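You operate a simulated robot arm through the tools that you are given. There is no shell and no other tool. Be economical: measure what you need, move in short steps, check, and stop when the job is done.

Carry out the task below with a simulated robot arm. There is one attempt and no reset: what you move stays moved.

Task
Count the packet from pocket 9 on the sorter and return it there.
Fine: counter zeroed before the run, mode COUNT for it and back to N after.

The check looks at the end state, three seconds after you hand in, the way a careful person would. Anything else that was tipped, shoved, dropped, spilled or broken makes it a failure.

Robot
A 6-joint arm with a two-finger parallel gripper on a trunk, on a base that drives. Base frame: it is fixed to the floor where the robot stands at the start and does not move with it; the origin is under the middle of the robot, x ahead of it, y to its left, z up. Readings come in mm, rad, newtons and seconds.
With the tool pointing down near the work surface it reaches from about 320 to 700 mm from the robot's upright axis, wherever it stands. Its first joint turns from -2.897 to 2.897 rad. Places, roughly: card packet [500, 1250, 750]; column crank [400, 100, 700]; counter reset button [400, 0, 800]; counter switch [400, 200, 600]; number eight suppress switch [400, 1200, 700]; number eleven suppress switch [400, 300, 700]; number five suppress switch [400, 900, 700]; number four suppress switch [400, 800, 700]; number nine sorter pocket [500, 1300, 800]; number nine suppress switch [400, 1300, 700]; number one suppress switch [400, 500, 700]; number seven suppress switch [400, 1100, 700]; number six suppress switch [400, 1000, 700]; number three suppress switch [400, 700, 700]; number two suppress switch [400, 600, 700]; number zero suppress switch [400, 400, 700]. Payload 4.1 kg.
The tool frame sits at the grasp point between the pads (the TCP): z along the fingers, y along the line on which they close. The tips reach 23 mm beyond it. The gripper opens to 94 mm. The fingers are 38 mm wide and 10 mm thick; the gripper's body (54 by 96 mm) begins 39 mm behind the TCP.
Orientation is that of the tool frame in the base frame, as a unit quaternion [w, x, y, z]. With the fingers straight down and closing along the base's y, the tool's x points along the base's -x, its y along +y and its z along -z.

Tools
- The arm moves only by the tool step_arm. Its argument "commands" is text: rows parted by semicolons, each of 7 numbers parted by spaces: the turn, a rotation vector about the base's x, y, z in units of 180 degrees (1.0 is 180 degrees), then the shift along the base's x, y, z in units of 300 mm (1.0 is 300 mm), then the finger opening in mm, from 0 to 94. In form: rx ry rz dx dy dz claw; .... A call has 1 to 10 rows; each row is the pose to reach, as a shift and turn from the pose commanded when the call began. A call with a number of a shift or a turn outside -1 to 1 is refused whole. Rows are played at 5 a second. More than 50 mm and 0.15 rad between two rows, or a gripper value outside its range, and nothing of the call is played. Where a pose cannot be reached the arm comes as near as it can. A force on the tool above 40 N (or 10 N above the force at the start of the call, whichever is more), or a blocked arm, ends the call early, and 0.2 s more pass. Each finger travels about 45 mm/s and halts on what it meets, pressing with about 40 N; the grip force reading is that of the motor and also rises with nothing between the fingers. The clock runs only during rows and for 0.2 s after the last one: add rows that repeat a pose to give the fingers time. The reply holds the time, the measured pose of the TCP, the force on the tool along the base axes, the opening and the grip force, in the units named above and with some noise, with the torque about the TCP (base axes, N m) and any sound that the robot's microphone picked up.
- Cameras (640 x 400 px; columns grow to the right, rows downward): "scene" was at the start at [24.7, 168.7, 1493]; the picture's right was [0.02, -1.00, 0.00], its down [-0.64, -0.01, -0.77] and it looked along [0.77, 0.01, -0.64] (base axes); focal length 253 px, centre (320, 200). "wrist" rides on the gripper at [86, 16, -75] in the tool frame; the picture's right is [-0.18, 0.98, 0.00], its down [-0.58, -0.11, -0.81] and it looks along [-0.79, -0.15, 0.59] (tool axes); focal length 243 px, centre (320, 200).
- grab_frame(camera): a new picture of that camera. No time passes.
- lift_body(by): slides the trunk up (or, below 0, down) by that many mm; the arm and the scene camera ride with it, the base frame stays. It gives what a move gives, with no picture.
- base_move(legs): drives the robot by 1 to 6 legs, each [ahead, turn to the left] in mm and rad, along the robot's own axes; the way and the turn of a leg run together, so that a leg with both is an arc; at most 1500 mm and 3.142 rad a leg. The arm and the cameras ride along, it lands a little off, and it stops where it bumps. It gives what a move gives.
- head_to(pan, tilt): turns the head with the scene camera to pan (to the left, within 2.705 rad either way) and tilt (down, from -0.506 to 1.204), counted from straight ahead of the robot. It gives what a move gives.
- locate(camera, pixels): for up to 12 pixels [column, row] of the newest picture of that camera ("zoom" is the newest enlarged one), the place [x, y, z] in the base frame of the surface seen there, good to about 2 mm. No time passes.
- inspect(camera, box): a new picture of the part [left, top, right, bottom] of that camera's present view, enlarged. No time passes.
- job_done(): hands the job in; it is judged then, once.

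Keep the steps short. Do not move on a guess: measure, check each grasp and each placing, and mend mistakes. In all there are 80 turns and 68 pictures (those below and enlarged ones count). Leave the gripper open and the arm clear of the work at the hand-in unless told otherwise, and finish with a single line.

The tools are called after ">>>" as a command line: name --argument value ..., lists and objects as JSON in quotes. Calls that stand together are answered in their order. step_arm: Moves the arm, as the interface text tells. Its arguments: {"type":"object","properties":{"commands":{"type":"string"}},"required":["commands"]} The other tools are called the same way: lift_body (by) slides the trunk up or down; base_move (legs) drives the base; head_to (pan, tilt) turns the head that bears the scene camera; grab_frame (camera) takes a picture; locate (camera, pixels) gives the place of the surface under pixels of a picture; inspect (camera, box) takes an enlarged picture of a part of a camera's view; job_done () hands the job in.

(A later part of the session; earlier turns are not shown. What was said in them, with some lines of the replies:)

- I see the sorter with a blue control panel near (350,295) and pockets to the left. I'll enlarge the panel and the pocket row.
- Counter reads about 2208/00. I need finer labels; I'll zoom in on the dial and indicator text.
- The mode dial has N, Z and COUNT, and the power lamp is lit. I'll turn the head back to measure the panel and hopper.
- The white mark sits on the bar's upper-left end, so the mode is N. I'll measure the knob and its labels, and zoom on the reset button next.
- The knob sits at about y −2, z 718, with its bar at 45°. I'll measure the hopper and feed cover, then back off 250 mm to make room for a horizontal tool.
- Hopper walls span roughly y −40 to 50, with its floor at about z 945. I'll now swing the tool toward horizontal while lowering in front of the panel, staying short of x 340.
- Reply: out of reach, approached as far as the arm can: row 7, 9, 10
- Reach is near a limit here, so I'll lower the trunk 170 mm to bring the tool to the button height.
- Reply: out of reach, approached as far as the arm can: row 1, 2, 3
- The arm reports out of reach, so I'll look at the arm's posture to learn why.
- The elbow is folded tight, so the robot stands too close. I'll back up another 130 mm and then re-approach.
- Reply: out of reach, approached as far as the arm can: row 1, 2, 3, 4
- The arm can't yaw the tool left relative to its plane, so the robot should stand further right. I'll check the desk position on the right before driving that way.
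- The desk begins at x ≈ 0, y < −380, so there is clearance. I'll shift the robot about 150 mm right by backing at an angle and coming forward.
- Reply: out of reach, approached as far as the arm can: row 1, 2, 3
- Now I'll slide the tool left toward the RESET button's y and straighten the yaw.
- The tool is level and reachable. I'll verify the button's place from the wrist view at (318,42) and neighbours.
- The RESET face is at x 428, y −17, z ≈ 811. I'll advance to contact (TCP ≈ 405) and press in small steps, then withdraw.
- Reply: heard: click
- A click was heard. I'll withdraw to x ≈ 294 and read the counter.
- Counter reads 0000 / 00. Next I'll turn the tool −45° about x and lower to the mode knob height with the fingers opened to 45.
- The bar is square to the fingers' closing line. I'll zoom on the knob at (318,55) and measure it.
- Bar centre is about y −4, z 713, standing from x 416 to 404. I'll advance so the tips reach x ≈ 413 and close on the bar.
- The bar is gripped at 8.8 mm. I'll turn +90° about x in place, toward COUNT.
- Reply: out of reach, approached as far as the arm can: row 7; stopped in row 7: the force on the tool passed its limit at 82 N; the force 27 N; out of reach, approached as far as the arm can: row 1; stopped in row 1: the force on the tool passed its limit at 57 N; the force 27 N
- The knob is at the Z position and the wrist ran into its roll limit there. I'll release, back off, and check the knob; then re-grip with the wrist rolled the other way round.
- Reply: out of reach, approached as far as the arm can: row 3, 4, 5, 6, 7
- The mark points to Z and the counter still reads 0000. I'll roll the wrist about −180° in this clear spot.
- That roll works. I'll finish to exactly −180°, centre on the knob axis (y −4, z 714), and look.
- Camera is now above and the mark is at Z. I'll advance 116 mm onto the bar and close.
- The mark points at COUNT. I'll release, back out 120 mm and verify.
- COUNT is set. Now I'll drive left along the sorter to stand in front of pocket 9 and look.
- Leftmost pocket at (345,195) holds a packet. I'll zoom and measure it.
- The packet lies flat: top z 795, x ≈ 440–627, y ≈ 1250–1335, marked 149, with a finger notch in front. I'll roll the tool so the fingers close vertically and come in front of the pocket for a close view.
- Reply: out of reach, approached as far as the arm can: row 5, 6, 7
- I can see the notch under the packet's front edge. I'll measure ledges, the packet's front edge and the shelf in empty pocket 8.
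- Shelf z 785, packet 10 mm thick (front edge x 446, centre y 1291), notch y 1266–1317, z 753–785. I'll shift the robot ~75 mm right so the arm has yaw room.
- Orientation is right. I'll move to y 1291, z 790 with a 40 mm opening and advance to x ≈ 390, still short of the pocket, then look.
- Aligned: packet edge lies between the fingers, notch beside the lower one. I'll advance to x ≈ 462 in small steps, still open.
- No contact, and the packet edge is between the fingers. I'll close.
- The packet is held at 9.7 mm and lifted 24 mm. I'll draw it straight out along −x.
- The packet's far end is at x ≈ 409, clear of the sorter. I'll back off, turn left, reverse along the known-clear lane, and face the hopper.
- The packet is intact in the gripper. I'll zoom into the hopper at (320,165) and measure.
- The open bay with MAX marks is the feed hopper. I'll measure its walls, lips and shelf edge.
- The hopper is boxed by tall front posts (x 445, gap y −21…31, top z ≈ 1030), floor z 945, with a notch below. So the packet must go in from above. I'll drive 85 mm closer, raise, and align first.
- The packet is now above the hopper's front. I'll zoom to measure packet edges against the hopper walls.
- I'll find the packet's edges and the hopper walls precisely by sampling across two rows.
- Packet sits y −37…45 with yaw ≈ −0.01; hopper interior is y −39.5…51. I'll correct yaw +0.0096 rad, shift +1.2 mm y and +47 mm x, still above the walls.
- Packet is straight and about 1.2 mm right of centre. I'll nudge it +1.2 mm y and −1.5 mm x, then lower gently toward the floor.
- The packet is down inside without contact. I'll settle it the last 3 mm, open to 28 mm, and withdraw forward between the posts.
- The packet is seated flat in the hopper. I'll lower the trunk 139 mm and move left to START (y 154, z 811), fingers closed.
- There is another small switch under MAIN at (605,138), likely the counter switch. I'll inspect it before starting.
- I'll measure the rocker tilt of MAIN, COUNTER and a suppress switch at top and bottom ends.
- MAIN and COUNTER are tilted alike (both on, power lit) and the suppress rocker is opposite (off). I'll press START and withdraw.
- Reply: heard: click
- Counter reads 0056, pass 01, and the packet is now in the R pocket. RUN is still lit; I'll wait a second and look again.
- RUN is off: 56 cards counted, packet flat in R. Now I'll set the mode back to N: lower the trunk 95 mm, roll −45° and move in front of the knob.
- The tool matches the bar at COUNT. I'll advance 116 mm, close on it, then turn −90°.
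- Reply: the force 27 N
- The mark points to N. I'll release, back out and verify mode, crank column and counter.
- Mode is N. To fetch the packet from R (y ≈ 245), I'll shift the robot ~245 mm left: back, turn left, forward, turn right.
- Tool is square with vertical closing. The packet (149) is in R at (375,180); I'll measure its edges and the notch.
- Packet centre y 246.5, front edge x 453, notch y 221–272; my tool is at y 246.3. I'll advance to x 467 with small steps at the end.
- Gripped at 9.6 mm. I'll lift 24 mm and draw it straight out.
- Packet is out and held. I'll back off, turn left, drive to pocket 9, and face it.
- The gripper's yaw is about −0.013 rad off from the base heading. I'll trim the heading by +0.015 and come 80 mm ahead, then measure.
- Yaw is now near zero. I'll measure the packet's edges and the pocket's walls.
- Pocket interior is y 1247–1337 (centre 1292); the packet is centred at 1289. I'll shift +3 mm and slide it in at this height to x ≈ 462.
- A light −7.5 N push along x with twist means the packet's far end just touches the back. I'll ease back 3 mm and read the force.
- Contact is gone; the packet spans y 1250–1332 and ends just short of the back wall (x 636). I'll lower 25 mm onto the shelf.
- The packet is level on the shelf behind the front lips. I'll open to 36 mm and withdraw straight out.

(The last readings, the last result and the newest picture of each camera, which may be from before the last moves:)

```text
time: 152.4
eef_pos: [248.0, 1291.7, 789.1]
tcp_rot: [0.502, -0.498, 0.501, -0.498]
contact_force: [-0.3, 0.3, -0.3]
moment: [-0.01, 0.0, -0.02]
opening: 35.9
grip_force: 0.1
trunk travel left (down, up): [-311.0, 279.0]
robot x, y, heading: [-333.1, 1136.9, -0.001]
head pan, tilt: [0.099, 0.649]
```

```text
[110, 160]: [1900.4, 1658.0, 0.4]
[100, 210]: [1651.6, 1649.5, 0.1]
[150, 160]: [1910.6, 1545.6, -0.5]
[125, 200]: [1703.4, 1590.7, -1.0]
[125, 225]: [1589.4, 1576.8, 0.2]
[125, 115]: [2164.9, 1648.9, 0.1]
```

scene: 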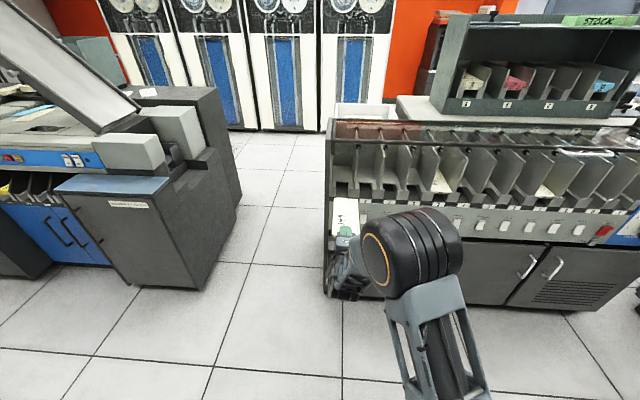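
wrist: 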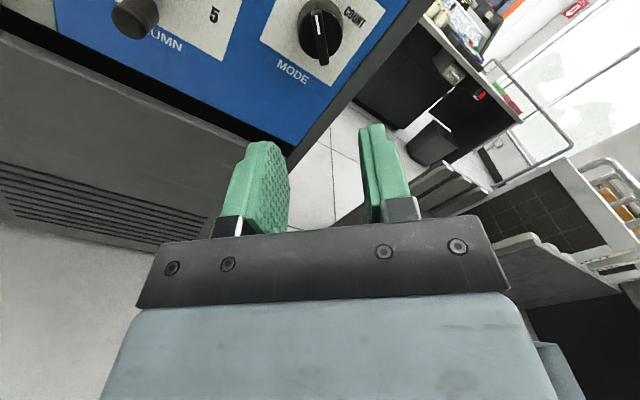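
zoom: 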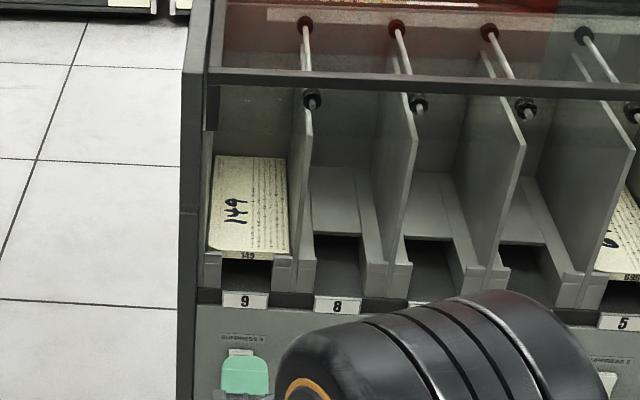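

Wrong pixels there; the packet is at (245,205) in the zoom. I'll check its flatness and read the panel once more.

>>> locate --camera "zoom" --pixels '[[220, 165], [280, 165], [245, 200], [215, 240], [283, 245], [248, 250]]'

>>> base_move --legs '[[-120, 0]]'

>>> head_to --pan -0.9 --tilt 0.45

>>> grab_frame --camera "scene"

```text
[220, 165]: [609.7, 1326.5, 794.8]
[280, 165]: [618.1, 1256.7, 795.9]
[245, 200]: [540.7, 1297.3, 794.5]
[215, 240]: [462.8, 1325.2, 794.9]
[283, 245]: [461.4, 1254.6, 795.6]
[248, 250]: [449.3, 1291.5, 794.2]
```

```text
time: 153.6
eef_pos: [128.8, 1292.9, 788.9]
tcp_rot: [0.502, -0.499, 0.501, -0.497]
contact_force: [0.2, -0.5, -1.0]
moment: [-0.02, 0.0, 0.04]
opening: 36.0
grip_force: 0.1
trunk travel left (down, up): [-311.0, 279.0]
robot x, y, heading: [-451.8, 1136.5, -0.006]
head pan, tilt: [0.099, 0.649]
```

```text
time: 154.9
eef_pos: [128.8, 1291.5, 788.7]
tcp_rot: [0.502, -0.499, 0.501, -0.497]
contact_force: [0.4, -0.7, -0.4]
moment: [-0.02, -0.04, -0.02]
opening: 35.9
grip_force: 0.2
trunk travel left (down, up): [-311.0, 279.0]
robot x, y, heading: [-449.2, 1136.8, -0.001]
head pan, tilt: [-0.901, 0.45]
```

```text
8 pictures are left
```

scene: 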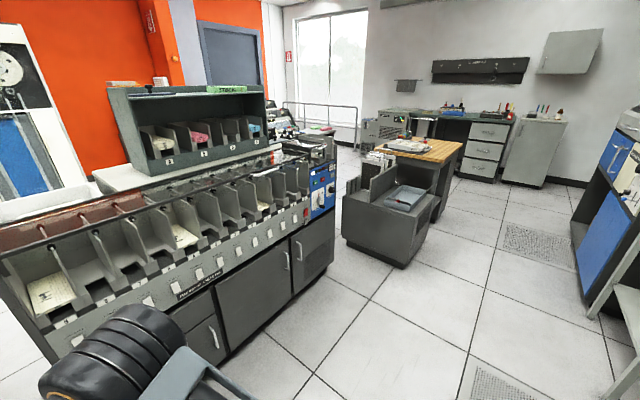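

The packet is flat at z 795 in pocket 9. I'll take one last close look at the panel at (322,190) and open the gripper fully.

>>> inspect --camera "scene" --box '[300, 165, 345, 225]'

>>> step_arm --commands "0 0 0 0 0 0 90; 0 0 0 0 0 0 90; 0 0 0 0 0 0 90; 0 0 0 0 0 0 90"

```text
6.67 times, centred on (322, 195) of scene
```

zoom: 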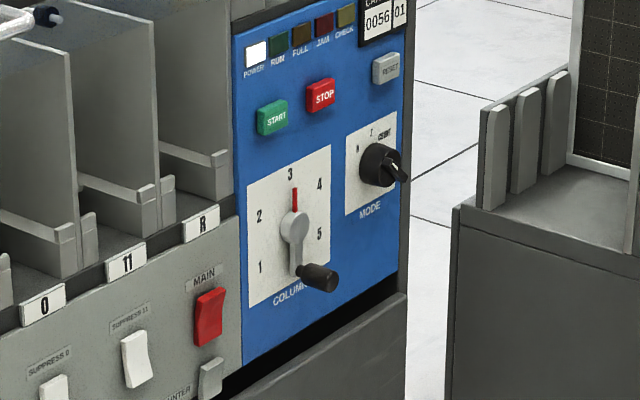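

```text
time: 155.9
eef_pos: [128.6, 1292.8, 789.1]
tcp_rot: [0.502, -0.5, 0.501, -0.497]
contact_force: [0.4, -0.2, 0.5]
moment: [-0.02, 0.02, 0.01]
opening: 90.0
grip_force: 0.0
trunk travel left (down, up): [-311.0, 279.0]
robot x, y, heading: [-451.1, 1132.8, -0.001]
head pan, tilt: [-0.901, 0.45]
```

Counter 0056, mode N, column still 3, and the packet is back in pocket 9. I'm handing in.

>>> job_done

```text
The job is handed in.
```

The packet from pocket 9 counted 56 cards and is back in pocket 9; the counter was zeroed before the run, which was made in COUNT, and the mode is back on N.
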